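You operate a simulated robot arm through the tools that you are given. There is no shell and no other tool. Be economical: measure what you need, move in short steps, check, and stop when the job is done.

You are at the controls of a simulated two-armed robot. One attempt, no reset.

JOB
On the right half of the bench, fold the blue cloth in half, so that its two long edges meet.

It is judged by the outcome, as a careful person would: the job done as asked, and still so three seconds after it is handed in. It fails if anything else is knocked over, pushed out of place, dropped, spilled or broken. Flat cloth is picked up by pressing the open fingertips on it (5 to 10 N) and closing them slowly along it; thin cloth reads only 2 to 8 mm in the jaws.

ROBOT AND FRAMES
Two 6-joint arms with two-finger grippers on one trunk, on a base that drives. Base frame: it is fixed to the floor where the robot stands at the start and does not move with it; the origin is under the middle of the robot, x ahead of it, y to its left, z up; the surface under the hand at the start is at about z = 0.85. Units: m, degrees, N and s.
The left shoulder is at the start at [0.03, 0.178, 0.988], the right one opposite. With the tool pointing down near the work surface each hand reaches from about 0.38 to 0.84 m from the robot's upright axis, wherever it stands, measured 20 degrees to its own side. Places, roughly: right half of the bench [0.7, -0.1, 0.8]. Payload 2.54 kg a hand.
The tool frame of a hand sits at the grasp point between the pads (the TCP): z along the fingers, y along the line on which they close. The tips reach 0.03 m beyond it. Largest opening 0.116 m; the body of the gripper starts 0.095 m behind the TCP.
Orientation is told as [roll, pitch, yaw] about the base's x, y, z axes, in that order, counted from this pose: with the fingers straight down and closing along the base's y, the tool's x points along the base's -x, its y along +y and its z along -z.

CONTROLS
- The arms move only by the tool apply_moves. It takes "left_steps", "right_steps" or both (then of equal length, played together; a hand with none holds still); each is a list of rows, each a list of 3 entries, a list of its own where there are three numbers: the shift along the base's x, y, z in cm, then the turn, a rotation vector about the base's x, y, z in degrees, then the gripper command, from -1 (shut) to 1 (fully open), values between in proportion. In form: [[[x, y, z], [ax, ay, az], jaw], ...]. A call has 1 to 10 rows; each row is the pose to reach, as a shift and turn from the pose commanded when the call began. A row lasts 0.2 s, in which the tool goes at most 0.05 m and 8.6 degrees; a call with a longer step from one row to the next is refused whole, and so is a gripper value outside its range. A pose out of reach is approached as far as the arm can. The call stops where the force on the tool passes 40 N (or 10 N more than at its start, if that is more) or the arm is blocked; 0.2 s more then pass. The fingers move at their own pace (about 0.153 m/s each) and stop on an object; they squeeze with about 38 N. The grip force told is the motor's: it shows also when the fingers shut on nothing. Time passes only in rows, and 0.2 s behind the last, so rows that repeat a pose let the fingers close. It gives the time, the measured TCP pose, the force on the tool (base axes), the opening and the grip force at its end, in the units of the frame above (readings bear some noise), with the torque about the TCP (base axes, N m) and any sound that the robot's microphone picked up.
- Cameras (640 x 400 px; columns grow to the right, rows downward): "scene" is now at [0.039, 0.0258, 1.6994]; the picture's right is [0.29, -0.96, 0.00], its down [-0.82, -0.25, -0.51] and it looks along [0.49, 0.15, -0.86] (base axes); focal length 269 px, centre (320, 200). "left" rides on the left gripper at [0.069, 0.015, -0.122] in its tool frame; the picture's right is [-0.21, 0.98, 0.00], its down [-0.83, -0.18, -0.53] and it looks along [-0.52, -0.11, 0.85] (tool axes); focal length 251 px, centre (320, 200). "right" rides on the right gripper at [0.069, -0.015, -0.122] in its tool frame; the picture's right is [0.21, 0.98, 0.00], its down [-0.83, 0.18, -0.53] and it looks along [-0.52, 0.11, 0.85] (tool axes); focal length 251 px, centre (320, 200). There is no depth. A picture from a camera that has moved, and an enlarged one, comes with that camera's place and axes in the base frame and with its lens. The place of the scene camera against the robot may be out by one fixed shift of up to 0.012 m in any direction.
- snapshot(camera): a new picture of that camera. The clock stands still meanwhile.
- move_column(by): slides the trunk up (or, below 0, down) by that many m; the arms and the scene camera ride with it, the base frame stays. It gives what a move gives, with no picture.
- steer(legs): drives the robot by 1 to 6 legs, each [ahead, left, turn to the left] in m, m and degrees, along the robot's own axes; the way and the turn of a leg run together, so that a leg with both is an arc; at most 1.5 m and 180 degrees a leg. The arms and the cameras ride along, it lands a little off, and it stops where it bumps. It gives what a move gives.
- aim_head(pan, tilt): turns the head with the scene camera to pan (to the left, within 143 degrees either way) and tilt (down, from -29 to 69), counted from straight ahead of the robot. It gives what a move gives.
- close_up(camera, box): a new picture of the part [left, top, right, bottom] of that camera's present view, enlarged. The clock stands still meanwhile.
- close_job(): hands the job in; it is judged then, once.

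Work in short steps. Places have to be worked out from the pictures, the camera data and where the tool is seen: move nearer, look again, correct. Check each grasp and each placing, and mend what went wrong. You have 120 turns and 100 pictures in all, those below and enlarged ones among them. Open the grippers and draw the arms clear of the work before you hand the job in, unless the task says otherwise; then end with one line.

The tools are called by a JSON object that holds its "fn" and its "kwargs". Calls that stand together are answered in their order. apply_moves: Moves the arms, as the interface text tells. Its arguments: {"type":"object","properties":{"left_steps":{"type":"array","items":{"type":"array"}},"right_steps":{"type":"array","items":{"type":"array"}}},"required":[]} The other tools are called the same way: move_column (by) slides the trunk up or down; steer (legs) drives the base; aim_head (pan, tilt) turns the head that bears the scene camera; snapshot (camera) takes a picture; close_up (camera, box) takes an enlarged picture of a part of a camera's view; close_job () hands the job in.

At the start:

```text
time_s: 0.0
left_ee_pos: [0.4306, 0.2975, 1.009]
left_tool_rot: [0.0, 0.0, 0.0]
left_ft_force: [-0.4, 0.9, 0.5]
left_torque: [-0.01, -0.02, 0.0]
left_opening: 0.1162
left_grasp_force: 0.0
right_ee_pos: [0.5494, -0.1025, 1.0948]
right_tool_rot: [0.0, 0.0, 0.0]
right_ft_force: [-0.1, 0.5, 0.2]
right_torque: [0.01, -0.01, -0.02]
right_opening: 0.1161
right_grasp_force: 0.1
trunk travel left (down, up): [-0.2, 0.34]
robot x, y, heading: [0.0002, 0.0002, 0.1]
head pan, tilt: [17.1, 59.1]
```

scene: 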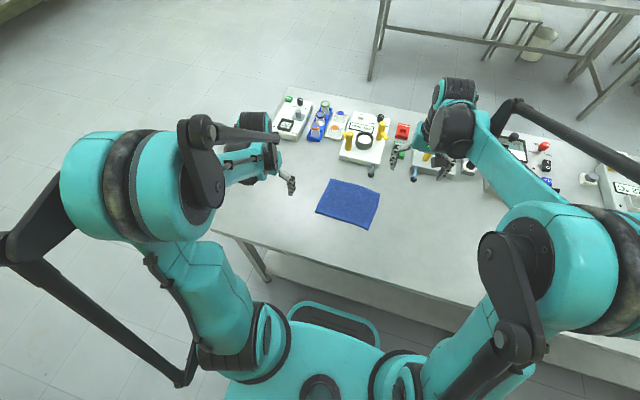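
right: 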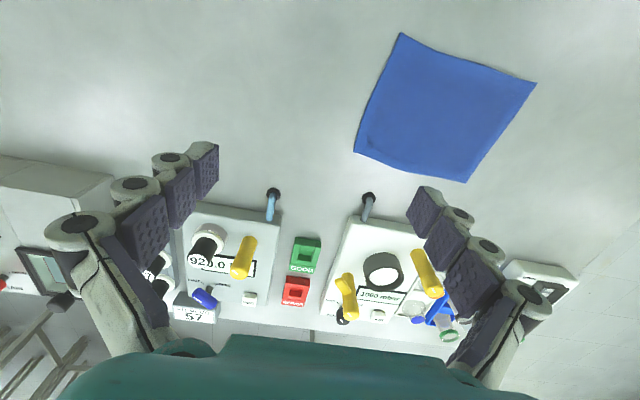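
left: 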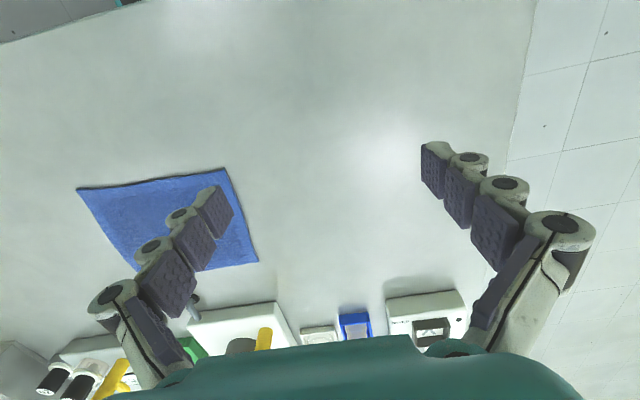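

The cloth lies near the middle of the bench. I take an enlarged view to get its corners.

{"fn": "close_up", "kwargs": {"camera": "scene", "box": [290, 160, 410, 235]}}

{"fn": "close_up", "kwargs": {"camera": "right", "box": [320, 20, 560, 200]}}

```text
5.33 times, centred on (350, 198) of scene
camera zoom: at [0.039, 0.0258, 1.6994], right [0.29, -0.96, 0.0], down [-0.82, -0.25, -0.51], along [0.49, 0.15, -0.86], focal length 1437 px, centre (160, 213)
```

zoom: 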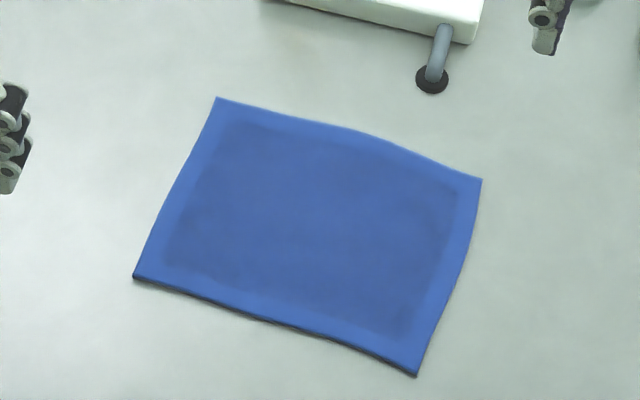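

```text
2.22 times, centred on (440, 110) of right
camera zoom: at [0.4819, -0.1192, 1.2181], right [-0.21, 0.98, 0.0], down [0.83, 0.18, 0.53], along [0.52, 0.11, -0.85], focal length 559 px, centre (53, 400)
```

zoom: 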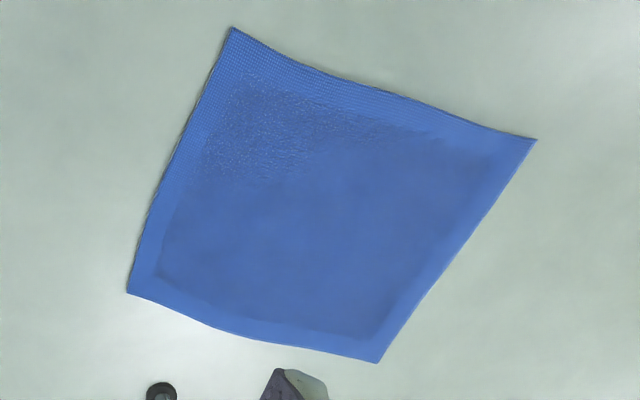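

By triangulation the cloth is about 0.197 x 0.16 m on z≈0.85, with the long edges running roughly along y. I look to the right first, to make sure there isn't another blue cloth there.

{"fn": "aim_head", "kwargs": {"pan": -35, "tilt": 50}}

{"fn": "snapshot", "kwargs": {"camera": "scene"}}

```text
time_s: 1.2
left_ee_pos: [0.4317, 0.2968, 1.009]
left_tool_rot: [0.0, 0.0, -0.1]
left_ft_force: [0.1, -0.9, 0.5]
left_torque: [-0.05, -0.02, 0.01]
left_opening: 0.1159
left_grasp_force: 0.1
right_ee_pos: [0.5498, -0.1021, 1.0951]
right_tool_rot: [0.0, 0.0, 0.0]
right_ft_force: [-0.2, -0.2, -1.1]
right_torque: [0.01, 0.02, -0.03]
right_opening: 0.1162
right_grasp_force: 0.1
trunk travel left (down, up): [-0.2, 0.34]
robot x, y, heading: [0.0022, 0.0006, -0.2]
head pan, tilt: [-35.0, 50.0]
```

```text
94 pictures are left
camera scene: at [0.0374, -0.0381, 1.7109], right [-0.57, -0.82, 0.0], down [-0.63, 0.44, -0.64], along [0.53, -0.37, -0.77], focal length 269 px, centre (320, 200)
```

scene: 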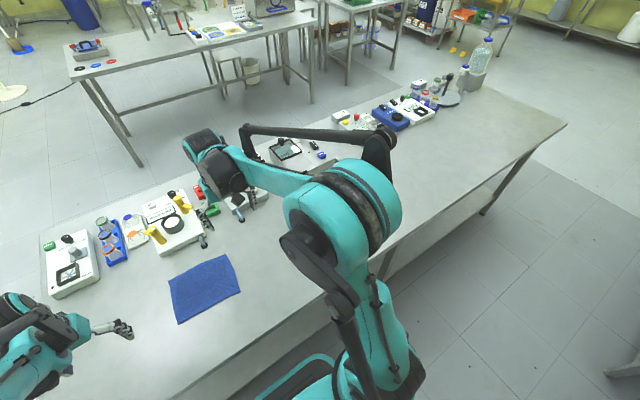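

Only one blue cloth. My plan is to take the far long edge with both hands near its corners and fold it toward the robot, which leaves the hands over free bench. I back off 0.10 m for working room and aim the head at the cloth.

{"fn": "steer", "kwargs": {"legs": [[-0.1, 0, 0]]}}

{"fn": "aim_head", "kwargs": {"pan": 6, "tilt": 54}}

{"fn": "apply_moves", "kwargs": {"left_steps": [[[3, -1, 2], [0, 0, -8.5], 0], [[6, -2, 4], [0, 0, -17], 0], [[9, -3, 6], [0, 0, -25.5], 0], [[11, -4, 6], [0, 0, -34], 0], [[13, -5, 6], [0, 0, -42.5], 0], [[15, -6, 6], [0, 0, -51], 0], [[17, -7, 6], [0, 0, -59.5], 0], [[19, -8, 6], [0, 0, -68], 0], [[21, -9, 6], [0, 0, -76.5], 0], [[22, -10, 6], [0, 0, -85], 0]], "right_steps": [[[1, 0, 0], [0, 0, 8.5], 0], [[2, 0, 0], [0, 0, 17], 0], [[3, 0, 0], [0, 0, 25.5], 0], [[4, 0, 0], [0, 0, 34], 0], [[5, 0, 0], [0, 0, 42.5], 0], [[6, 1, 0], [0, 0, 51], 0], [[7, 2, 0], [0, 0, 59.5], 0], [[8, 3, 0], [0, 0, 68], 0], [[9, 4, 0], [0, 0, 76.5], 0], [[10, 5, 0], [0, 0, 85], 0]]}}

{"fn": "snapshot", "kwargs": {"camera": "scene"}}

```text
time_s: 2.4
left_ee_pos: [0.3295, 0.2968, 1.0101]
left_tool_rot: [0.0, -0.2, 0.0]
left_ft_force: [-0.5, -0.2, 0.7]
left_torque: [-0.04, -0.02, 0.03]
left_opening: 0.116
left_grasp_force: 0.0
right_ee_pos: [0.4486, -0.1032, 1.0947]
right_tool_rot: [0.0, -0.1, 0.0]
right_ft_force: [-1.0, -0.4, 1.5]
right_torque: [0.01, -0.12, 0.01]
right_opening: 0.1156
right_grasp_force: 0.1
trunk travel left (down, up): [-0.2, 0.34]
robot x, y, heading: [-0.0983, -0.0016, -0.2]
head pan, tilt: [-35.0, 50.0]
```

```text
time_s: 3.4
left_ee_pos: [0.3307, 0.2967, 1.0078]
left_tool_rot: [0.0, 0.0, 0.0]
left_ft_force: [-0.3, -0.4, -0.3]
left_torque: [0.03, 0.03, -0.03]
left_opening: 0.1159
left_grasp_force: 0.0
right_ee_pos: [0.4487, -0.1021, 1.0949]
right_tool_rot: [-0.1, 0.0, 0.0]
right_ft_force: [0.0, 0.4, -0.1]
right_torque: [-0.03, 0.0, 0.03]
right_opening: 0.1161
right_grasp_force: 0.0
trunk travel left (down, up): [-0.2, 0.34]
robot x, y, heading: [-0.0958, 0.0015, 0.1]
head pan, tilt: [6.0, 54.0]
```

```text
time_s: 5.6
left_ee_pos: [0.55, 0.1977, 1.0675]
left_tool_rot: [0.0, 0.0, -85.2]
left_ft_force: [-0.5, -0.2, 0.2]
left_torque: [-0.01, 0.03, 0.01]
left_opening: 0.0581
left_grasp_force: 0.0
right_ee_pos: [0.5495, -0.051, 1.0952]
right_tool_rot: [0.0, 0.0, 85.1]
right_ft_force: [0.0, -0.3, 0.0]
right_torque: [0.02, 0.04, -0.02]
right_opening: 0.058
right_grasp_force: 0.1
trunk travel left (down, up): [-0.2, 0.34]
robot x, y, heading: [-0.1028, 0.0023, 0.2]
head pan, tilt: [6.0, 54.0]
```

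```text
93 pictures are left
camera scene: at [-0.0532, 0.0136, 1.7056], right [0.1, -0.99, 0.0], down [-0.8, -0.08, -0.59], along [0.58, 0.06, -0.81], focal length 269 px, centre (320, 200)
```

scene: 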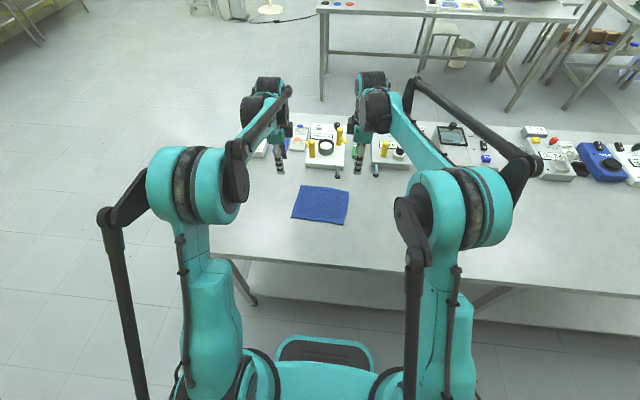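

Reach and yaw work. I move both hands above the far edge, near its corners.

{"fn": "apply_moves", "kwargs": {"left_steps": [[[1, -1.5, -3], [0, 0, -4], 0], [[3, -3, -6], [0, 0, -9], 0], [[5, -5, -9.5], [0, 0, -9], -0.3], [[5, -5, -9.5], [0, 0, -9], -0.3]], "right_steps": [[[1, 1, -3], [0, 0, 1], 0], [[3, 2, -7], [0, 0, 1], 0], [[5, 3.5, -11], [0, 0, 1], -0.3], [[5, 3.8, -12.3], [0, 0, 1], -0.3]]}}

{"fn": "snapshot", "kwargs": {"camera": "left"}}

{"fn": "snapshot", "kwargs": {"camera": "right"}}

{"fn": "close_up", "kwargs": {"camera": "scene", "box": [260, 120, 400, 240]}}

```text
time_s: 6.6
left_ee_pos: [0.5989, 0.1464, 0.9714]
left_tool_rot: [0.1, -0.1, -94.0]
left_ft_force: [0.5, 0.3, -0.3]
left_torque: [0.0, -0.05, 0.01]
left_opening: 0.0406
left_grasp_force: 0.1
right_ee_pos: [0.5993, -0.0142, 0.9709]
right_tool_rot: [-0.1, 0.1, 86.0]
right_ft_force: [-0.9, 0.3, 0.6]
right_torque: [0.0, -0.04, -0.01]
right_opening: 0.0402
right_grasp_force: 0.0
trunk travel left (down, up): [-0.2, 0.34]
robot x, y, heading: [-0.0997, -0.0017, 0.1]
head pan, tilt: [6.0, 54.0]
```

```text
92 pictures are left
camera left: at [0.6207, 0.2149, 1.0932], right [0.96, -0.28, 0.0], down [-0.24, -0.81, 0.53], along [-0.15, -0.51, -0.85], focal length 251 px, centre (320, 200)
```

left: 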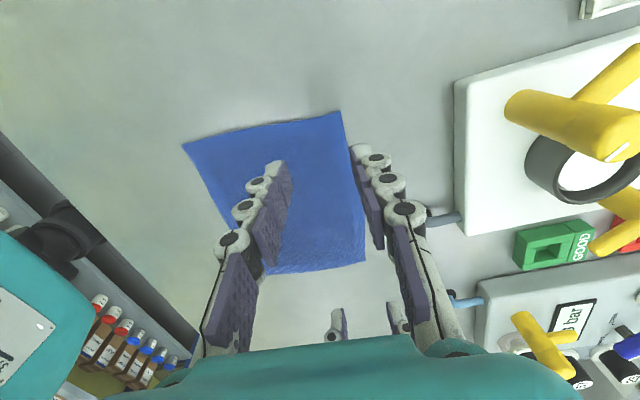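

```text
91 pictures are left
camera right: at [0.6101, -0.0863, 1.0945], right [-0.99, -0.15, 0.0], down [-0.12, 0.84, 0.53], along [-0.08, 0.53, -0.85], focal length 251 px, centre (320, 200)
```

right: 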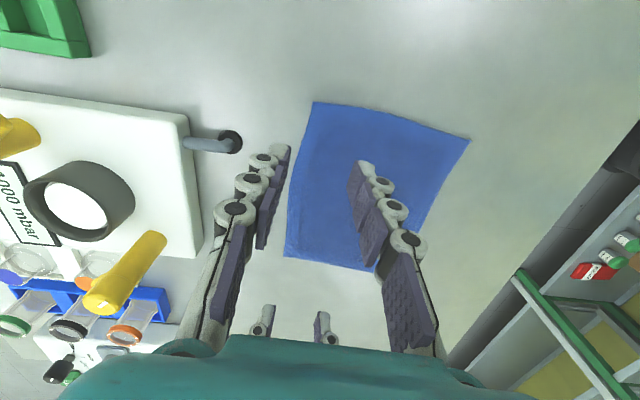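

```text
3.33 times, centred on (330, 180) of scene
camera zoom: at [-0.0555, 0.0137, 1.7058], right [0.1, -0.99, 0.0], down [-0.8, -0.08, -0.59], along [0.59, 0.06, -0.81], focal length 898 px, centre (287, 267)
```

zoom: 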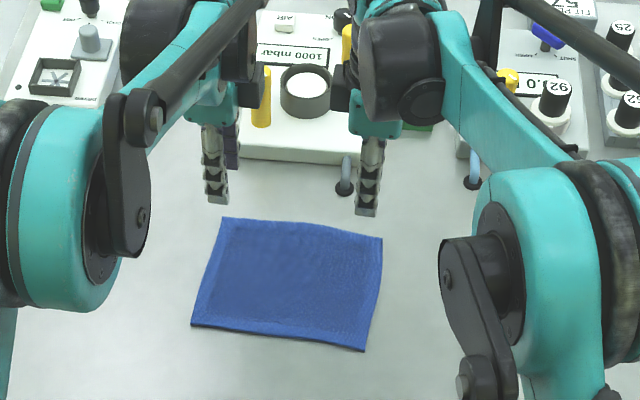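

Wrist views give corners A(.622,.159), B(.610,-.039), C(.450,-.026), D(.462,.167). I lower the hands so the fingers straddle just inside the far edge, with the jaws at about 24 mm.

{"fn": "apply_moves", "kwargs": {"left_steps": [[[1.3, -0.95, -2.5], [0, 0, 0], -0.58], [[1.3, -0.95, -5], [0, 0, 0], -0.58], [[1.3, -0.95, -7], [0, 0, 0], -0.58], [[1.3, -0.95, -7.6], [0, 0, 0], -0.58]], "right_steps": [[[0.3, -0.3, -2.5], [0, 0, 0], -0.58], [[0.3, -0.3, -5], [0, 0, 0], -0.58], [[0.3, -0.3, -7], [0, 0, 0], -0.58], [[0.3, -0.3, -7.6], [0, 0, 0], -0.58]]}}

{"fn": "snapshot", "kwargs": {"camera": "left"}}

{"fn": "snapshot", "kwargs": {"camera": "right"}}

```text
time_s: 7.6
left_ee_pos: [0.6136, 0.1387, 0.8971]
left_tool_rot: [-0.2, 0.1, -94.1]
left_ft_force: [-0.8, 0.1, 0.8]
left_torque: [-0.02, -0.02, 0.0]
left_opening: 0.0244
left_grasp_force: 0.1
right_ee_pos: [0.603, -0.0184, 0.8964]
right_tool_rot: [0.0, 0.1, 86.0]
right_ft_force: [0.0, 0.8, -0.3]
right_torque: [0.07, 0.0, -0.01]
right_opening: 0.0244
right_grasp_force: 0.1
trunk travel left (down, up): [-0.2, 0.34]
robot x, y, heading: [-0.0982, 0.0016, 0.0]
head pan, tilt: [6.0, 54.0]
```

```text
89 pictures are left
camera left: at [0.6343, 0.2053, 1.0189], right [0.96, -0.28, 0.0], down [-0.24, -0.81, 0.53], along [-0.15, -0.51, -0.85], focal length 251 px, centre (320, 200)
```

left: 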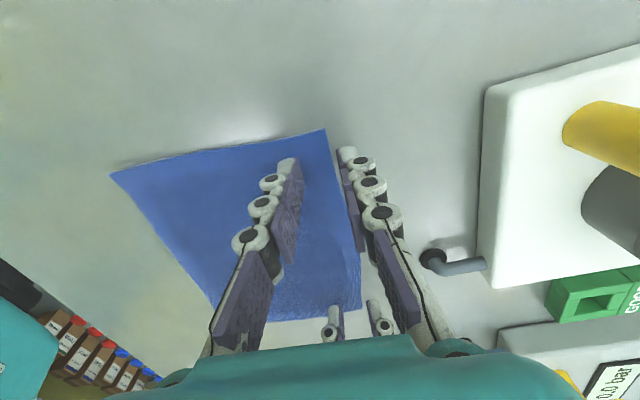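

```text
88 pictures are left
camera right: at [0.614, -0.0902, 1.0191], right [-0.99, -0.15, 0.0], down [-0.12, 0.84, 0.53], along [-0.08, 0.53, -0.85], focal length 251 px, centre (320, 200)
```

right: 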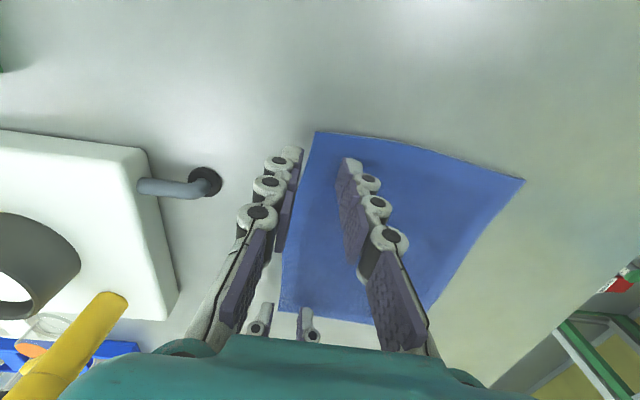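

Placement looks right: outer fingers just beyond the edge, inner ones on the cloth. I descend slowly to find contact.

{"fn": "apply_moves", "kwargs": {"left_steps": [[[0, 0, -0.5], [0, 0, 0], -0.58], [[0, 0, -0.9], [0, 0, 0], -0.58], [[0, 0, -1.2], [0, 0, 0], -0.58], [[0, 0, -1.4], [0, 0, 0], -0.58]], "right_steps": [[[0, 0, -0.5], [0, 0, 0], -0.58], [[0, 0, -0.9], [0, 0, 0], -0.58], [[0, 0, -1.2], [0, 0, 0], -0.58], [[0, 0, -1.4], [0, 0, 0], -0.58]]}}

```text
time_s: 8.6
left_ee_pos: [0.6128, 0.1357, 0.8839]
left_tool_rot: [-0.1, 0.0, -93.9]
left_ft_force: [0.6, 0.8, 0.9]
left_torque: [0.03, 0.02, 0.03]
left_opening: 0.0244
left_grasp_force: 0.1
right_ee_pos: [0.6018, -0.0186, 0.8817]
right_tool_rot: [0.0, 0.0, 85.9]
right_ft_force: [-0.1, -0.8, 7.4]
right_torque: [-0.03, 0.17, -0.01]
right_opening: 0.0244
right_grasp_force: 0.2
trunk travel left (down, up): [-0.2, 0.34]
robot x, y, heading: [-0.1054, 0.0013, 0.1]
head pan, tilt: [6.0, 54.0]
```

The right hand already presses with 7 N, while the left is not yet touching. I lower the left a little more.

{"fn": "apply_moves", "kwargs": {"left_steps": [[[0, 0, -0.1], [0, 0, 0], -0.58], [[0, 0, -0.2], [0, 0, 0], -0.58]]}}

```text
time_s: 9.2
left_ee_pos: [0.613, 0.1368, 0.8826]
left_tool_rot: [0.0, 0.0, -94.0]
left_ft_force: [-1.0, 1.0, 4.5]
left_torque: [0.02, 0.06, 0.01]
left_opening: 0.0241
left_grasp_force: 0.3
right_ee_pos: [0.6018, -0.0177, 0.8818]
right_tool_rot: [0.0, 0.0, 85.9]
right_ft_force: [-0.7, -2.1, 8.2]
right_torque: [0.0, 0.14, 0.06]
right_opening: 0.0252
right_grasp_force: 0.1
trunk travel left (down, up): [-0.2, 0.34]
robot x, y, heading: [-0.0992, 0.002, 0.2]
head pan, tilt: [6.0, 54.0]
```

Left reads 4.5 N. I press it another 0.8 mm and close both slowly along the cloth.

{"fn": "apply_moves", "kwargs": {"left_steps": [[[0, 0, -0.08], [0, 0, 0], -0.58], [[0, 0, -0.08], [0, 0, 0], -0.64], [[0, 0, -0.08], [0, 0, 0], -0.7], [[0, 0, -0.08], [0, 0, 0], -0.76], [[0, 0, -0.08], [0, 0, 0], -0.82], [[0, 0, -0.08], [0, 0, 0], -0.88], [[0, 0, -0.08], [0, 0, 0], -0.94], [[0, 0, -0.08], [0, 0, 0], -1], [[0, 0, -0.08], [0, 0, 0], -1]], "right_steps": [[[0, 0, 0], [0, 0, 0], -0.58], [[0, 0, 0], [0, 0, 0], -0.64], [[0, 0, 0], [0, 0, 0], -0.7], [[0, 0, 0], [0, 0, 0], -0.76], [[0, 0, 0], [0, 0, 0], -0.82], [[0, 0, 0], [0, 0, 0], -0.88], [[0, 0, 0], [0, 0, 0], -0.94], [[0, 0, 0], [0, 0, 0], -1], [[0, 0, 0], [0, 0, 0], -1]]}}

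{"fn": "snapshot", "kwargs": {"camera": "left"}}

{"fn": "snapshot", "kwargs": {"camera": "right"}}

```text
time_s: 11.2
left_ee_pos: [0.614, 0.1365, 0.8813]
left_tool_rot: [0.0, -0.1, -94.0]
left_ft_force: [-1.4, -0.2, 1.8]
left_torque: [-0.02, 0.01, -0.03]
left_opening: 0.0033
left_grasp_force: 31.1
right_ee_pos: [0.6008, -0.0176, 0.8819]
right_tool_rot: [0.0, 0.0, 86.0]
right_ft_force: [0.6, 0.1, 1.8]
right_torque: [-0.02, 0.0, -0.01]
right_opening: 0.0043
right_grasp_force: 32.4
trunk travel left (down, up): [-0.2, 0.34]
robot x, y, heading: [-0.1013, -0.0022, -0.1]
head pan, tilt: [6.0, 54.0]
```

```text
87 pictures are left
camera left: at [0.6347, 0.2045, 1.0035], right [0.96, -0.28, 0.0], down [-0.24, -0.81, 0.53], along [-0.15, -0.51, -0.85], focal length 251 px, centre (320, 200)
```

left: 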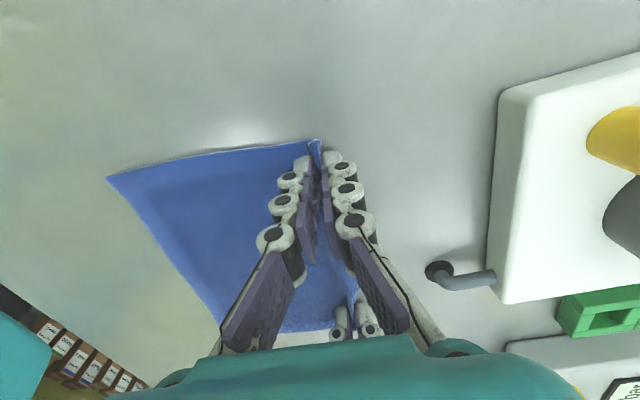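

```text
86 pictures are left
camera right: at [0.6119, -0.0893, 1.0047], right [-0.99, -0.15, 0.0], down [-0.12, 0.84, 0.53], along [-0.08, 0.53, -0.85], focal length 251 px, centre (320, 200)
```

right: 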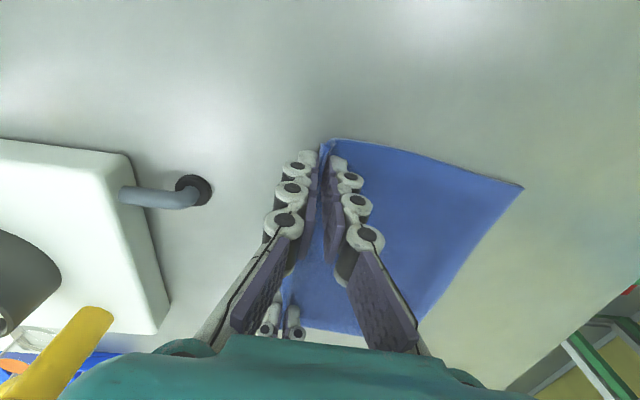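

Both read a cloth grip (3.3 and 4.3 mm). I start the folding arc, up and toward the robot with the tools tilting gradually, and stop after the first part to check.

{"fn": "apply_moves", "kwargs": {"left_steps": [[[-0.15, 0, 0.9], [0, 0, 0], -1], [[-0.44, 0.03, 1.76], [-0.25, -3.74, 0], -1], [[-0.9, 0.07, 2.6], [-0.37, -5.6, 0], -1], [[-1.335, 0.11, 3.41], [-0.5, -7.5, 0], -1], [[-2, 0.16, 4.15], [-0.62, -9.4, 0], -1], [[-2.65, 0.21, 4.81], [-0.75, -11.2, 0], -1]], "right_steps": [[[-0.15, 0, 0.9], [0, 0, 0], -1], [[-0.44, 0.03, 1.76], [-0.25, -3.74, 0], -1], [[-0.9, 0.07, 2.6], [-0.37, -5.6, 0], -1], [[-1.335, 0.11, 3.41], [-0.5, -7.5, 0], -1], [[-2, 0.16, 4.15], [-0.62, -9.4, 0], -1], [[-2.65, 0.21, 4.81], [-0.75, -11.2, 0], -1]]}}

{"fn": "snapshot", "kwargs": {"camera": "left"}}

{"fn": "close_up", "kwargs": {"camera": "scene", "box": [260, 120, 400, 240]}}

```text
time_s: 12.6
left_ee_pos: [0.5857, 0.1398, 0.9302]
left_tool_rot: [11.2, 0.0, -94.0]
left_ft_force: [-1.2, 0.0, 0.9]
left_torque: [-0.01, 0.0, -0.03]
left_opening: 0.0024
left_grasp_force: 29.1
right_ee_pos: [0.5743, -0.0165, 0.9316]
right_tool_rot: [-11.4, 0.0, 86.0]
right_ft_force: [-0.2, -0.6, -0.1]
right_torque: [-0.04, 0.0, 0.01]
right_opening: 0.0034
right_grasp_force: 30.3
trunk travel left (down, up): [-0.2, 0.34]
robot x, y, heading: [-0.1001, 0.0018, -0.0]
head pan, tilt: [6.0, 54.0]
```

```text
85 pictures are left
camera left: at [0.5823, 0.208, 1.0522], right [0.94, -0.28, 0.19], down [-0.34, -0.8, 0.49], along [0.02, -0.52, -0.85], focal length 251 px, centre (320, 200)
```

left: 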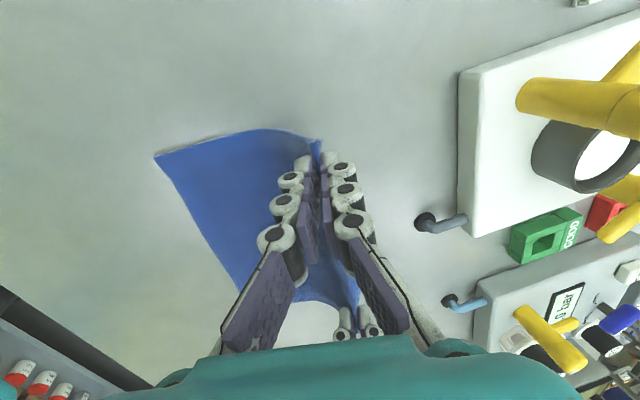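

```text
3.33 times, centred on (330, 180) of scene
camera zoom: at [-0.055, 0.0136, 1.7057], right [0.1, -0.99, 0.0], down [-0.8, -0.08, -0.59], along [0.59, 0.06, -0.81], focal length 898 px, centre (287, 267)
```

zoom: 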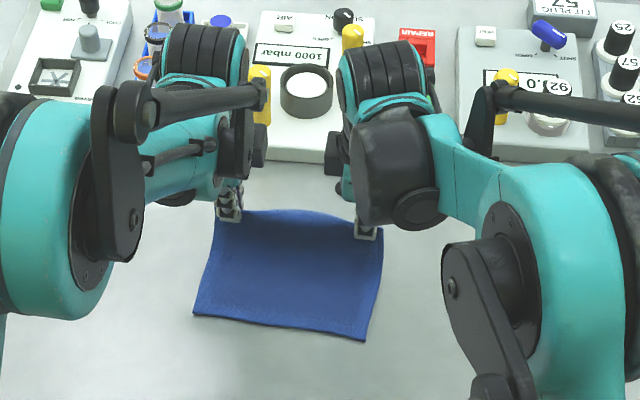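

Both grips hold and the cloth rises evenly. The near edge seems to have shifted about 1 cm. I continue to the top of the arc and check.

{"fn": "apply_moves", "kwargs": {"left_steps": [[[-0.8, 0.07, 0.5], [-0.12, -1.9, 0], -1], [[-1.65, 0.14, 0.9], [-0.25, -3.75, 0], -1], [[-2.6, 0.22, 1.2], [-0.37, -5.6, 0], -1], [[-3.54, 0.3, 1.5], [-0.5, -7.5, 0], -1], [[-4.5, 0.38, 1.7], [-0.62, -9.4, 0], -1], [[-5.55, 0.47, 1.8], [-0.75, -11.2, 0], -1]], "right_steps": [[[-0.8, 0.07, 0.5], [-0.12, -1.9, 0], -1], [[-1.65, 0.14, 0.9], [-0.25, -3.75, 0], -1], [[-2.6, 0.22, 1.2], [-0.37, -5.6, 0], -1], [[-3.54, 0.3, 1.5], [-0.5, -7.5, 0], -1], [[-4.5, 0.38, 1.7], [-0.62, -9.4, 0], -1], [[-5.55, 0.47, 1.8], [-0.75, -11.2, 0], -1]]}}

{"fn": "snapshot", "kwargs": {"camera": "right"}}

{"fn": "close_up", "kwargs": {"camera": "scene", "box": [260, 120, 400, 240]}}

```text
time_s: 14.0
left_ee_pos: [0.5308, 0.1443, 0.9489]
left_tool_rot: [22.4, 0.2, -94.0]
left_ft_force: [-1.5, -0.3, 2.4]
left_torque: [-0.03, 0.0, 0.02]
left_opening: 0.0028
left_grasp_force: 31.1
right_ee_pos: [0.5204, -0.0112, 0.9491]
right_tool_rot: [-22.5, -0.1, 86.0]
right_ft_force: [0.1, 0.1, -1.4]
right_torque: [-0.01, -0.04, -0.05]
right_opening: 0.0043
right_grasp_force: 34.0
trunk travel left (down, up): [-0.2, 0.34]
robot x, y, heading: [-0.1, 0.0043, -0.1]
head pan, tilt: [6.0, 54.0]
```

```text
83 pictures are left
camera right: at [0.4832, -0.0787, 1.0695], right [-0.92, -0.15, -0.37], down [-0.31, 0.85, 0.42], along [0.25, 0.51, -0.82], focal length 251 px, centre (320, 200)
```

right: 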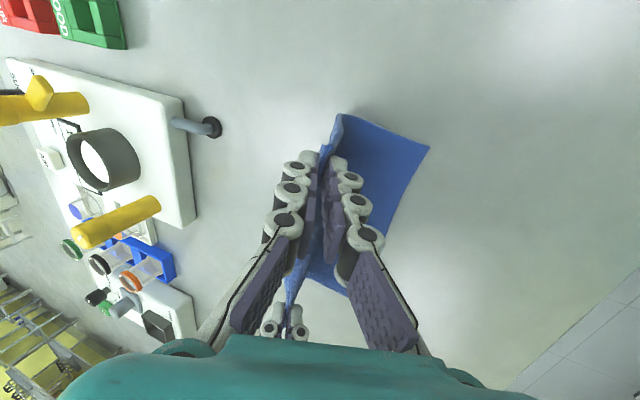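

```text
3.33 times, centred on (330, 180) of scene
camera zoom: at [-0.0549, 0.0137, 1.7057], right [0.1, -0.99, 0.0], down [-0.8, -0.08, -0.59], along [0.58, 0.06, -0.81], focal length 898 px, centre (287, 267)
```

zoom: 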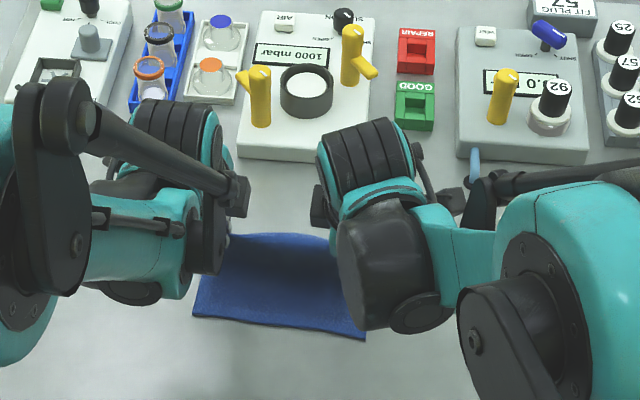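

The near edge is stable now, about 12 mm farther in x than at the start, dragged by the pinch closing. I look closer at how the strip sits in the fingers.

{"fn": "close_up", "kwargs": {"camera": "right", "box": [240, 90, 460, 350]}}

{"fn": "close_up", "kwargs": {"camera": "left", "box": [150, 90, 460, 350]}}

```text
1.54 times, centred on (350, 220) of right
camera zoom: at [0.4832, -0.0787, 1.0695], right [-0.92, -0.15, -0.37], down [-0.31, 0.85, 0.42], along [0.25, 0.51, -0.82], focal length 387 px, centre (274, 169)
```

zoom: 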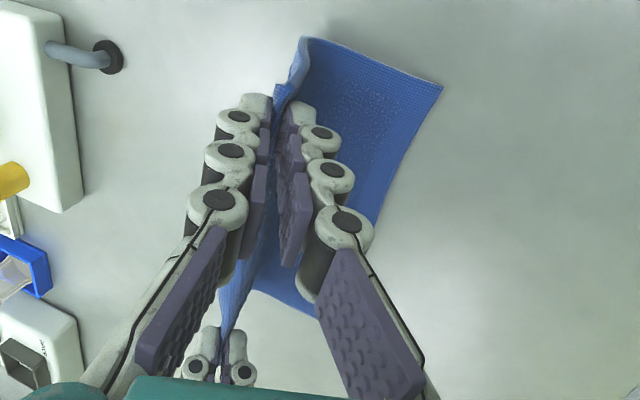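

```text
1.54 times, centred on (305, 220) of left
camera zoom: at [0.5038, 0.2153, 1.0667], right [0.89, -0.28, 0.37], down [-0.43, -0.8, 0.42], along [0.18, -0.53, -0.83], focal length 387 px, centre (343, 169)
```

zoom: 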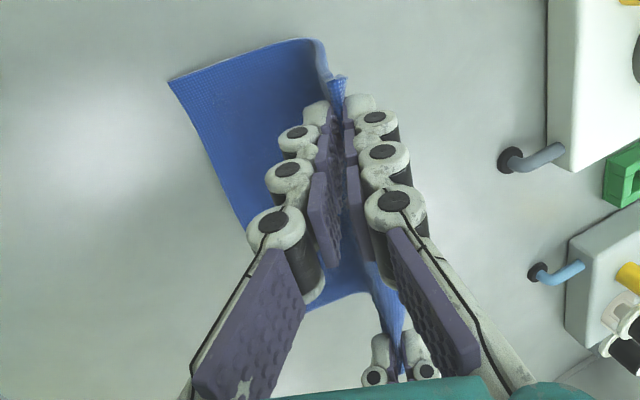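

The edge strip stands upward out of the jaws with about 20 mm beyond the pinch, and the near edge is now C(.467,-.025), D(.479,.172). The pinch must therefore land about 20 mm inside the near edge, at tip x≈.498 (left) and .489 (right). I lower along that arc.

{"fn": "apply_moves", "kwargs": {"left_steps": [[[-1.04, 0.08, -0.12], [-0.19, -2.8, 0], -1], [[-2.04, 0.16, -0.48], [-0.37, -5.6, 0], -1], [[-2.96, 0.24, -1.07], [-0.56, -8.4, 0], -1], [[-3.76, 0.3, -1.86], [-0.74, -11.2, 0], -1], [[-4.42, 0.35, -2.82], [-0.93, -14, 0], -1], [[-4.92, 0.4, -3.92], [-1.11, -16.8, 0], -1], [[-5.22, 0.42, -4.9], [-1.3, -19.6, 0], -1], [[-5.32, 0.43, -5.6], [-1.5, -22.4, 0], -1]], "right_steps": [[[-1.04, 0.08, -0.12], [-0.19, -2.8, 0], -1], [[-2.04, 0.16, -0.48], [-0.37, -5.6, 0], -1], [[-2.96, 0.24, -1.07], [-0.56, -8.4, 0], -1], [[-3.76, 0.3, -1.86], [-0.74, -11.2, 0], -1], [[-4.42, 0.35, -2.82], [-0.93, -14, 0], -1], [[-4.92, 0.4, -3.92], [-1.11, -16.8, 0], -1], [[-5.22, 0.42, -4.9], [-1.3, -19.6, 0], -1], [[-5.32, 0.43, -5.6], [-1.5, -22.4, 0], -1]]}}

{"fn": "snapshot", "kwargs": {"camera": "right"}}

{"fn": "snapshot", "kwargs": {"camera": "left"}}

{"fn": "close_up", "kwargs": {"camera": "scene", "box": [260, 120, 400, 240]}}

```text
time_s: 15.8
left_ee_pos: [0.5106, 0.1458, 0.9236]
left_tool_rot: [44.9, 0.1, -94.0]
left_ft_force: [-1.6, 0.7, 1.5]
left_torque: [0.03, 0.01, 0.0]
left_opening: 0.0026
left_grasp_force: 31.7
left hand out of reach, approached as far as the arm can: row 6, 7, 8
right_ee_pos: [0.4819, 0.0009, 0.9091]
right_tool_rot: [-44.8, -0.2, 86.0]
right_ft_force: [-1.5, 0.4, 0.6]
right_torque: [0.01, 0.01, 0.01]
right_opening: 0.003
right_grasp_force: 31.4
right hand out of reach, approached as far as the arm can: row 7, 8
trunk travel left (down, up): [-0.2, 0.34]
robot x, y, heading: [-0.1018, -0.0007, -0.0]
head pan, tilt: [6.0, 54.0]
```

```text
79 pictures are left
camera right: at [0.4039, -0.0649, 1.0072], right [-0.71, -0.16, -0.69], down [-0.45, 0.86, 0.25], along [0.55, 0.49, -0.68], focal length 251 px, centre (320, 200)
```

right: 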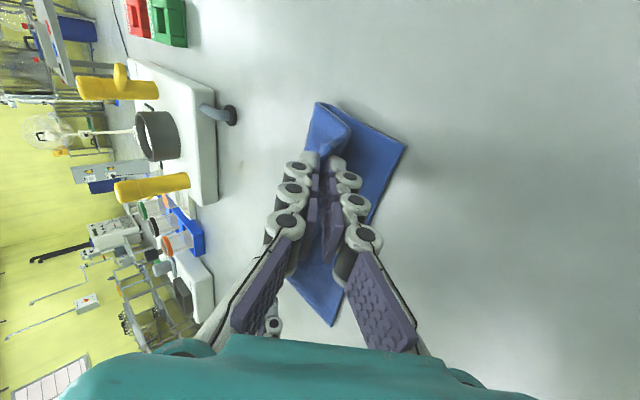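

```text
78 pictures are left
camera left: at [0.4413, 0.2192, 1.0224], right [0.68, -0.26, 0.69], down [-0.56, -0.79, 0.25], along [0.48, -0.55, -0.68], focal length 251 px, centre (320, 200)
```

left: 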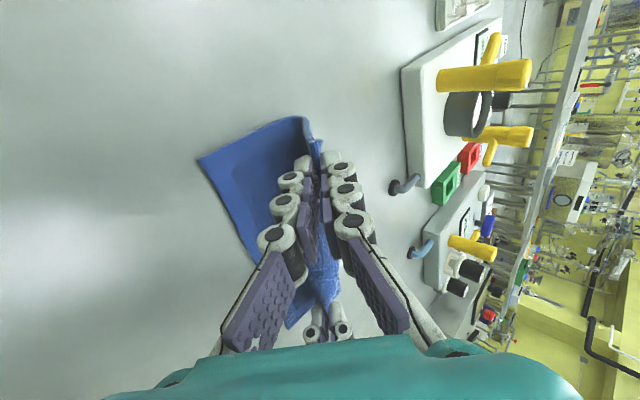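

```text
3.33 times, centred on (330, 180) of scene
camera zoom: at [-0.0532, 0.0136, 1.7056], right [0.1, -0.99, 0.0], down [-0.8, -0.08, -0.59], along [0.58, 0.06, -0.81], focal length 898 px, centre (287, 267)
```

zoom: 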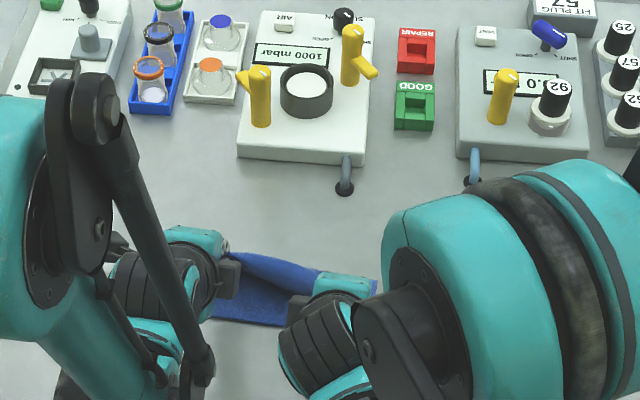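

With 45° tilt the hands hit the reach limit, being too close to the body. I ease the tilt to about 35°, line up the two hands, then back the base 3 cm, which also carries the fold on.

{"fn": "apply_moves", "kwargs": {"left_steps": [[[0.2, 0.1, 0.2], [0.33, 5, 0], -1], [[0.4, 0.2, 0.34], [0.66, 10, 0], -1]], "right_steps": [[[1, -0.4, 0.7], [0.33, 5, 0], -1], [[1.9, -0.8, 1.5], [0.66, 10, 0], -1]]}}

```text
time_s: 16.4
left_ee_pos: [0.5128, 0.1479, 0.9285]
left_tool_rot: [34.8, 0.1, -93.9]
left_ft_force: [-0.3, -0.6, 0.4]
left_torque: [0.02, -0.03, 0.01]
left_opening: 0.0031
left_grasp_force: 30.4
right_ee_pos: [0.501, -0.0059, 0.9233]
right_tool_rot: [-34.9, -0.1, 86.0]
right_ft_force: [0.6, 0.5, -0.2]
right_torque: [0.0, -0.06, 0.0]
right_opening: 0.0034
right_grasp_force: 30.6
trunk travel left (down, up): [-0.2, 0.34]
robot x, y, heading: [-0.1014, 0.0036, -0.3]
head pan, tilt: [6.0, 54.0]
```

The shift is relative to the actual pose and both hands are fine. Now I drive back 3 cm.

{"fn": "steer", "kwargs": {"legs": [[-0.03, 0, 0]]}}

{"fn": "snapshot", "kwargs": {"camera": "left"}}

{"fn": "snapshot", "kwargs": {"camera": "right"}}

```text
time_s: 17.3
left_ee_pos: [0.4816, 0.1469, 0.9303]
left_tool_rot: [35.1, 0.1, -93.9]
left_ft_force: [-0.4, -0.1, -0.2]
left_torque: [0.02, 0.0, -0.01]
left_opening: 0.0038
left_grasp_force: 32.0
right_ee_pos: [0.4693, -0.0064, 0.9235]
right_tool_rot: [-35.0, -0.1, 86.0]
right_ft_force: [-0.5, 0.9, 1.5]
right_torque: [0.02, -0.05, 0.03]
right_opening: 0.0031
right_grasp_force: 31.3
trunk travel left (down, up): [-0.2, 0.34]
robot x, y, heading: [-0.1293, -0.0008, -0.1]
head pan, tilt: [6.0, 54.0]
```

```text
76 pictures are left
camera left: at [0.4303, 0.2206, 1.039], right [0.78, -0.27, 0.56], down [-0.51, -0.79, 0.33], along [0.35, -0.55, -0.76], focal length 251 px, centre (320, 200)
```

left: 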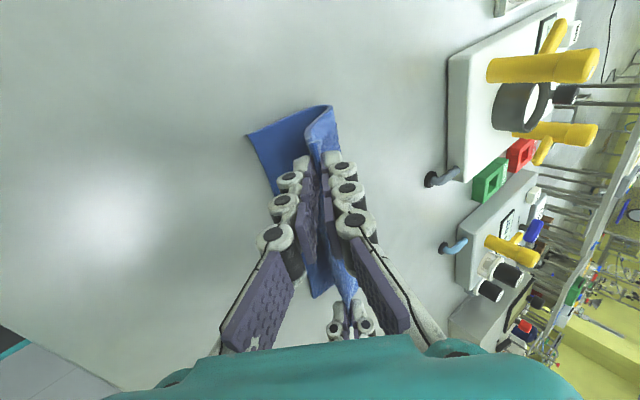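

```text
75 pictures are left
camera right: at [0.4088, -0.0733, 1.0326], right [-0.81, -0.16, -0.56], down [-0.4, 0.85, 0.34], along [0.43, 0.49, -0.76], focal length 251 px, centre (320, 200)
```

right: 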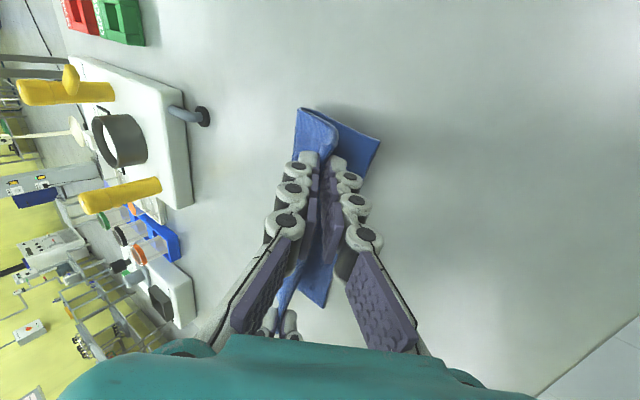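

Near corners are stable at C(.470,-.026), D(.479,.171), and the tips are over their targets. I lower straight down.

{"fn": "apply_moves", "kwargs": {"left_steps": [[[0, 0, -1.2], [0, 0, 0], -1], [[0, 0, -2.3], [0, 0, 0], -1], [[0, 0, -3.2], [0, 0, 0], -1], [[0, 0, -3.9], [0, 0, 0], -1]], "right_steps": [[[0.1, 0, -1.2], [0, 0, 0], -1], [[0.2, 0, -2.2], [0, 0, 0], -1], [[0.3, 0, -3], [0, 0, 0], -1], [[0.3, 0, -3.3], [0, 0, 0], -1]]}}

{"fn": "snapshot", "kwargs": {"camera": "left"}}

{"fn": "snapshot", "kwargs": {"camera": "right"}}

```text
time_s: 18.3
left_ee_pos: [0.4835, 0.1499, 0.8903]
left_tool_rot: [35.0, 0.1, -93.9]
left_ft_force: [-0.5, -0.5, -0.1]
left_torque: [0.04, -0.01, 0.01]
left_opening: 0.0039
left_grasp_force: 34.3
right_ee_pos: [0.4742, -0.0049, 0.8885]
right_tool_rot: [-34.9, -0.1, 86.1]
right_ft_force: [-0.1, 0.8, 0.5]
right_torque: [-0.02, -0.03, 0.01]
right_opening: 0.0037
right_grasp_force: 33.0
trunk travel left (down, up): [-0.2, 0.34]
robot x, y, heading: [-0.1318, -0.0017, 0.2]
head pan, tilt: [6.0, 54.0]
```

```text
74 pictures are left
camera left: at [0.4323, 0.2222, 0.9992], right [0.78, -0.27, 0.56], down [-0.51, -0.79, 0.33], along [0.35, -0.55, -0.76], focal length 251 px, centre (320, 200)
```

left: 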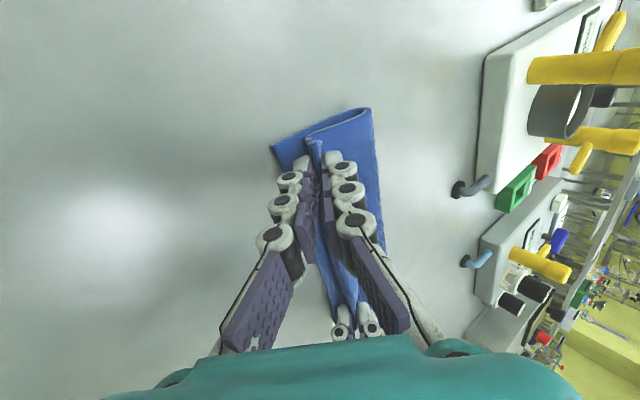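

```text
73 pictures are left
camera right: at [0.4124, -0.0724, 0.9985], right [-0.81, -0.16, -0.56], down [-0.4, 0.85, 0.34], along [0.43, 0.49, -0.76], focal length 251 px, centre (320, 200)
```

right: 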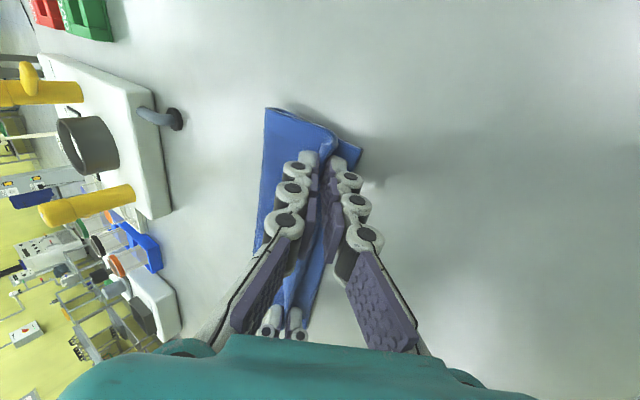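

It folds nicely. I look closer at the edges and corners before releasing.

{"fn": "close_up", "kwargs": {"camera": "left", "box": [240, 90, 400, 190]}}

{"fn": "close_up", "kwargs": {"camera": "right", "box": [230, 90, 390, 190]}}

```text
4.00 times, centred on (320, 140) of left
camera zoom: at [0.4323, 0.2222, 0.9992], right [0.78, -0.27, 0.56], down [-0.51, -0.79, 0.33], along [0.35, -0.55, -0.76], focal length 1006 px, centre (320, 440)
```

zoom: 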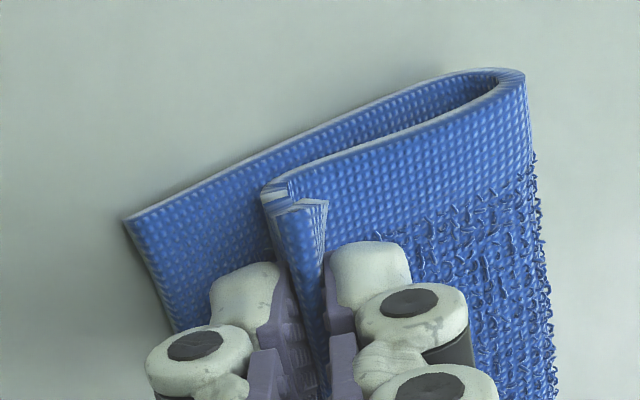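

```text
4.00 times, centred on (310, 140) of right
camera zoom: at [0.4124, -0.0724, 0.9985], right [-0.81, -0.16, -0.56], down [-0.4, 0.85, 0.34], along [0.43, 0.49, -0.76], focal length 1006 px, centre (360, 440)
```

zoom: 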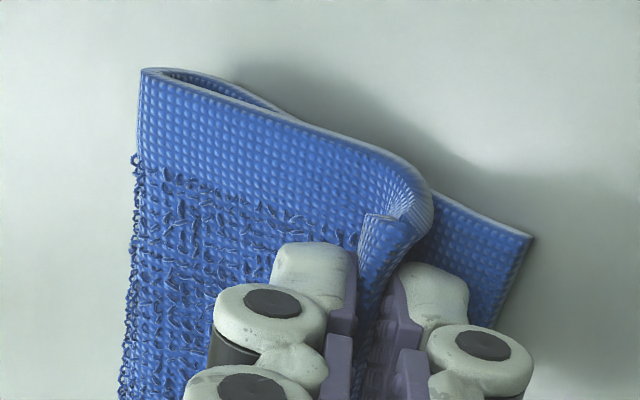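

The flap beyond the pinch stands up between the fingers, leaning toward the near edge. I open slightly and withdraw along the fingers, backward and up, so the flap falls toward the near edge.

{"fn": "apply_moves", "kwargs": {"left_steps": [[[-0.1, 0, 0.3], [0, 0, 0], -0.8], [[-0.4, 0, 0.9], [0, 0, 0], -0.65], [[-1.3, 0.1, 2], [0, 0, 0], -0.6], [[-2.3, 0.2, 3.4], [0, 0, 0], -0.6], [[-3.4, 0.3, 5], [0, 0, 0], -0.6], [[-4, 0.3, 6.5], [0, 0, 0], -0.6]], "right_steps": [[[-0.1, 0, 0.3], [0, 0, 0], -0.8], [[-0.4, 0, 0.9], [0, 0, 0], -0.65], [[-1.3, 0, 2], [0, 0, 0], -0.6], [[-2.3, 0, 3.4], [0, 0, 0], -0.6], [[-3.4, 0, 5], [0, 0, 0], -0.6], [[-4, 0, 6.5], [0, 0, 0], -0.6]]}}

{"fn": "snapshot", "kwargs": {"camera": "left"}}

{"fn": "snapshot", "kwargs": {"camera": "right"}}

```text
time_s: 19.7
left_ee_pos: [0.4423, 0.1513, 0.9565]
left_tool_rot: [34.9, 0.1, -94.0]
left_ft_force: [-0.5, -0.3, 0.0]
left_torque: [0.01, -0.02, -0.02]
left_opening: 0.0232
left_grasp_force: 0.0
right_ee_pos: [0.4328, -0.0069, 0.9558]
right_tool_rot: [-35.0, -0.1, 86.0]
right_ft_force: [-0.3, -0.1, -0.8]
right_torque: [0.02, -0.03, 0.01]
right_opening: 0.0233
right_grasp_force: 0.0
trunk travel left (down, up): [-0.2, 0.34]
robot x, y, heading: [-0.1313, 0.0019, 0.2]
head pan, tilt: [6.0, 54.0]
```

```text
70 pictures are left
camera left: at [0.3905, 0.2233, 1.0651], right [0.78, -0.27, 0.56], down [-0.51, -0.79, 0.33], along [0.35, -0.55, -0.76], focal length 251 px, centre (320, 200)
```

left: 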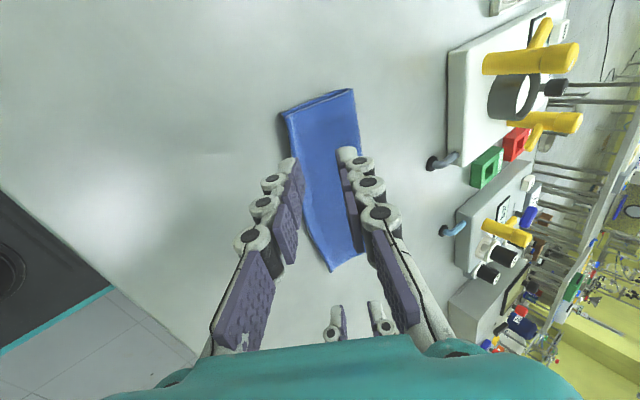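

```text
69 pictures are left
camera right: at [0.3721, -0.0739, 1.0659], right [-0.81, -0.16, -0.56], down [-0.4, 0.85, 0.34], along [0.43, 0.49, -0.76], focal length 251 px, centre (320, 200)
```

right: 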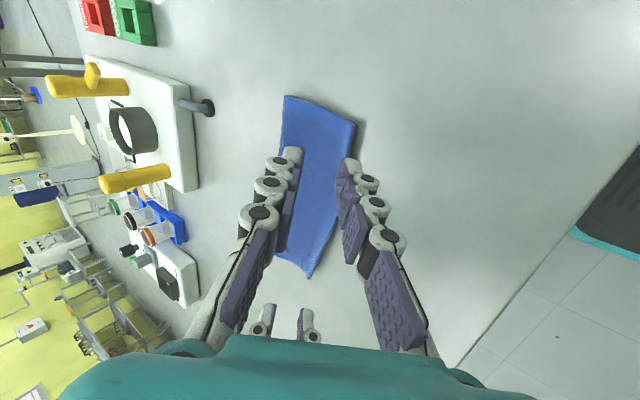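

The flap fell flat and it looks well folded. I lift the hands clear and inspect the edges.

{"fn": "apply_moves", "kwargs": {"left_steps": [[[-1, 2, 3], [0, 0, 0], -0.6], [[-2, 5, 6], [0, 0, 0], -0.6], [[-2, 8, 8], [0, 0, 0], -0.6], [[-2, 11, 8], [0, 0, 0], -0.6]], "right_steps": [[[-1, -2, 3], [0, 0, 0], -0.6], [[-2, -5, 6], [0, 0, 0], -0.6], [[-2, -8, 8], [0, 0, 0], -0.6], [[-2, -11, 8], [0, 0, 0], -0.6]]}}

{"fn": "close_up", "kwargs": {"camera": "scene", "box": [270, 150, 390, 225]}}

{"fn": "snapshot", "kwargs": {"camera": "right"}}

{"fn": "snapshot", "kwargs": {"camera": "left"}}

```text
time_s: 20.7
left_ee_pos: [0.4252, 0.2631, 1.0351]
left_tool_rot: [34.9, 0.1, -94.0]
left_ft_force: [-0.1, 0.1, -1.0]
left_torque: [0.0, 0.03, -0.03]
left_opening: 0.0232
left_grasp_force: 0.0
right_ee_pos: [0.4149, -0.1205, 1.0322]
right_tool_rot: [-34.8, -0.1, 86.1]
right_ft_force: [0.1, -0.1, -0.1]
right_torque: [0.01, 0.0, 0.01]
right_opening: 0.0231
right_grasp_force: 0.1
trunk travel left (down, up): [-0.2, 0.34]
robot x, y, heading: [-0.1314, -0.0033, 0.1]
head pan, tilt: [6.0, 54.0]
```

```text
5.33 times, centred on (330, 188) of scene
camera zoom: at [-0.0827, 0.014, 1.7055], right [0.1, -0.99, 0.0], down [-0.81, -0.08, -0.59], along [0.58, 0.06, -0.81], focal length 1437 px, centre (267, 267)
```

zoom: 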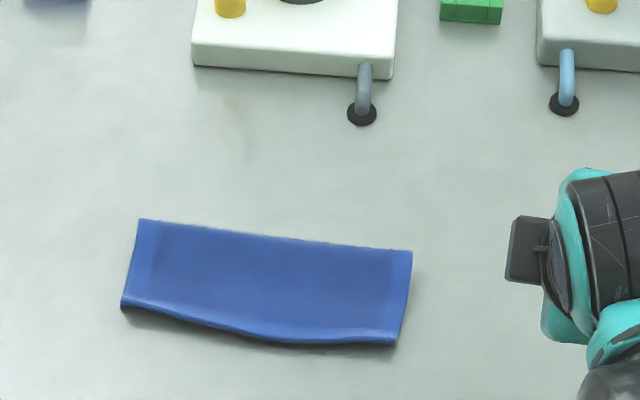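

```text
67 pictures are left
camera right: at [0.3542, -0.1861, 1.1423], right [-0.81, -0.16, -0.56], down [-0.4, 0.85, 0.34], along [0.42, 0.49, -0.76], focal length 251 px, centre (320, 200)
```

right: 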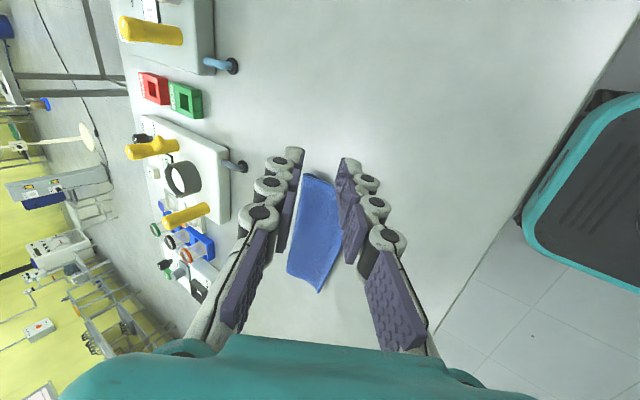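

```text
66 pictures are left
camera left: at [0.3744, 0.3352, 1.1433], right [0.78, -0.27, 0.56], down [-0.51, -0.79, 0.33], along [0.35, -0.55, -0.76], focal length 251 px, centre (320, 200)
```

left: 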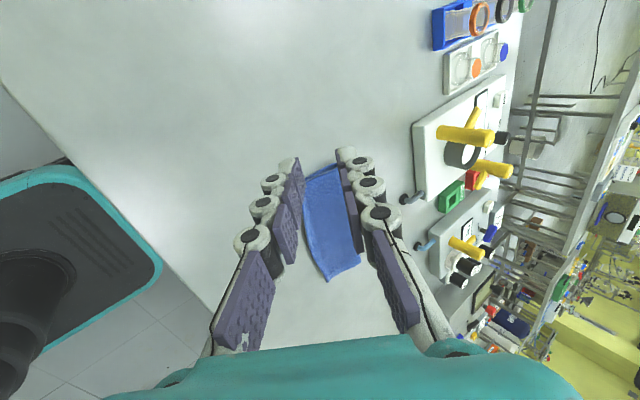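

The top layer hides the lower edge in this view. I zoom into the near edge and ends.

{"fn": "close_up", "kwargs": {"camera": "scene", "box": [290, 185, 350, 222]}}

{"fn": "close_up", "kwargs": {"camera": "right", "box": [270, 160, 360, 300]}}

{"fn": "close_up", "kwargs": {"camera": "left", "box": [280, 150, 380, 290]}}

```text
10.67 times, centred on (320, 204) of scene
camera zoom: at [-0.0827, 0.014, 1.7055], right [0.1, -0.99, 0.0], down [-0.81, -0.08, -0.59], along [0.58, 0.06, -0.81], focal length 2873 px, centre (320, 163)
```

zoom: 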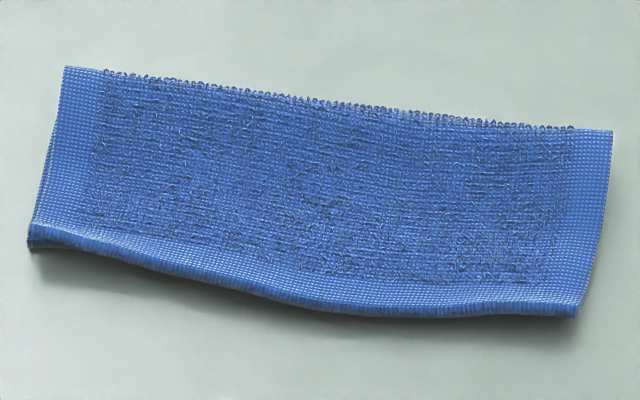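

```text
2.86 times, centred on (315, 230) of right
camera zoom: at [0.3542, -0.1861, 1.1423], right [-0.81, -0.16, -0.56], down [-0.4, 0.85, 0.34], along [0.42, 0.49, -0.76], focal length 718 px, centre (334, 114)
```

zoom: 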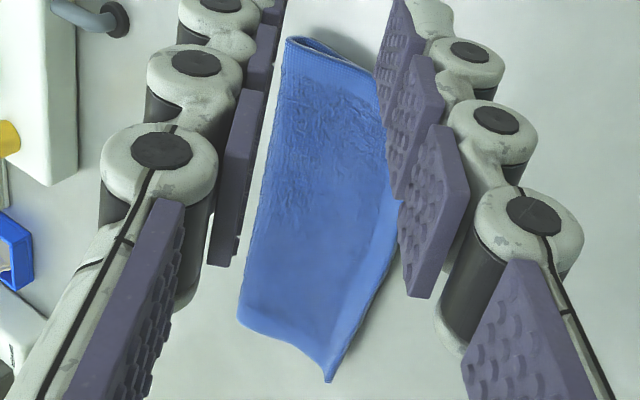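

```text
2.86 times, centred on (330, 220) of left
camera zoom: at [0.3744, 0.3352, 1.1433], right [0.78, -0.27, 0.56], down [-0.51, -0.79, 0.33], along [0.35, -0.55, -0.76], focal length 718 px, centre (291, 143)
```

zoom: 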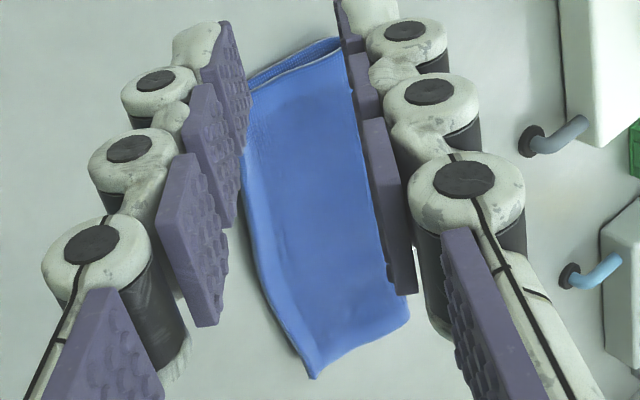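

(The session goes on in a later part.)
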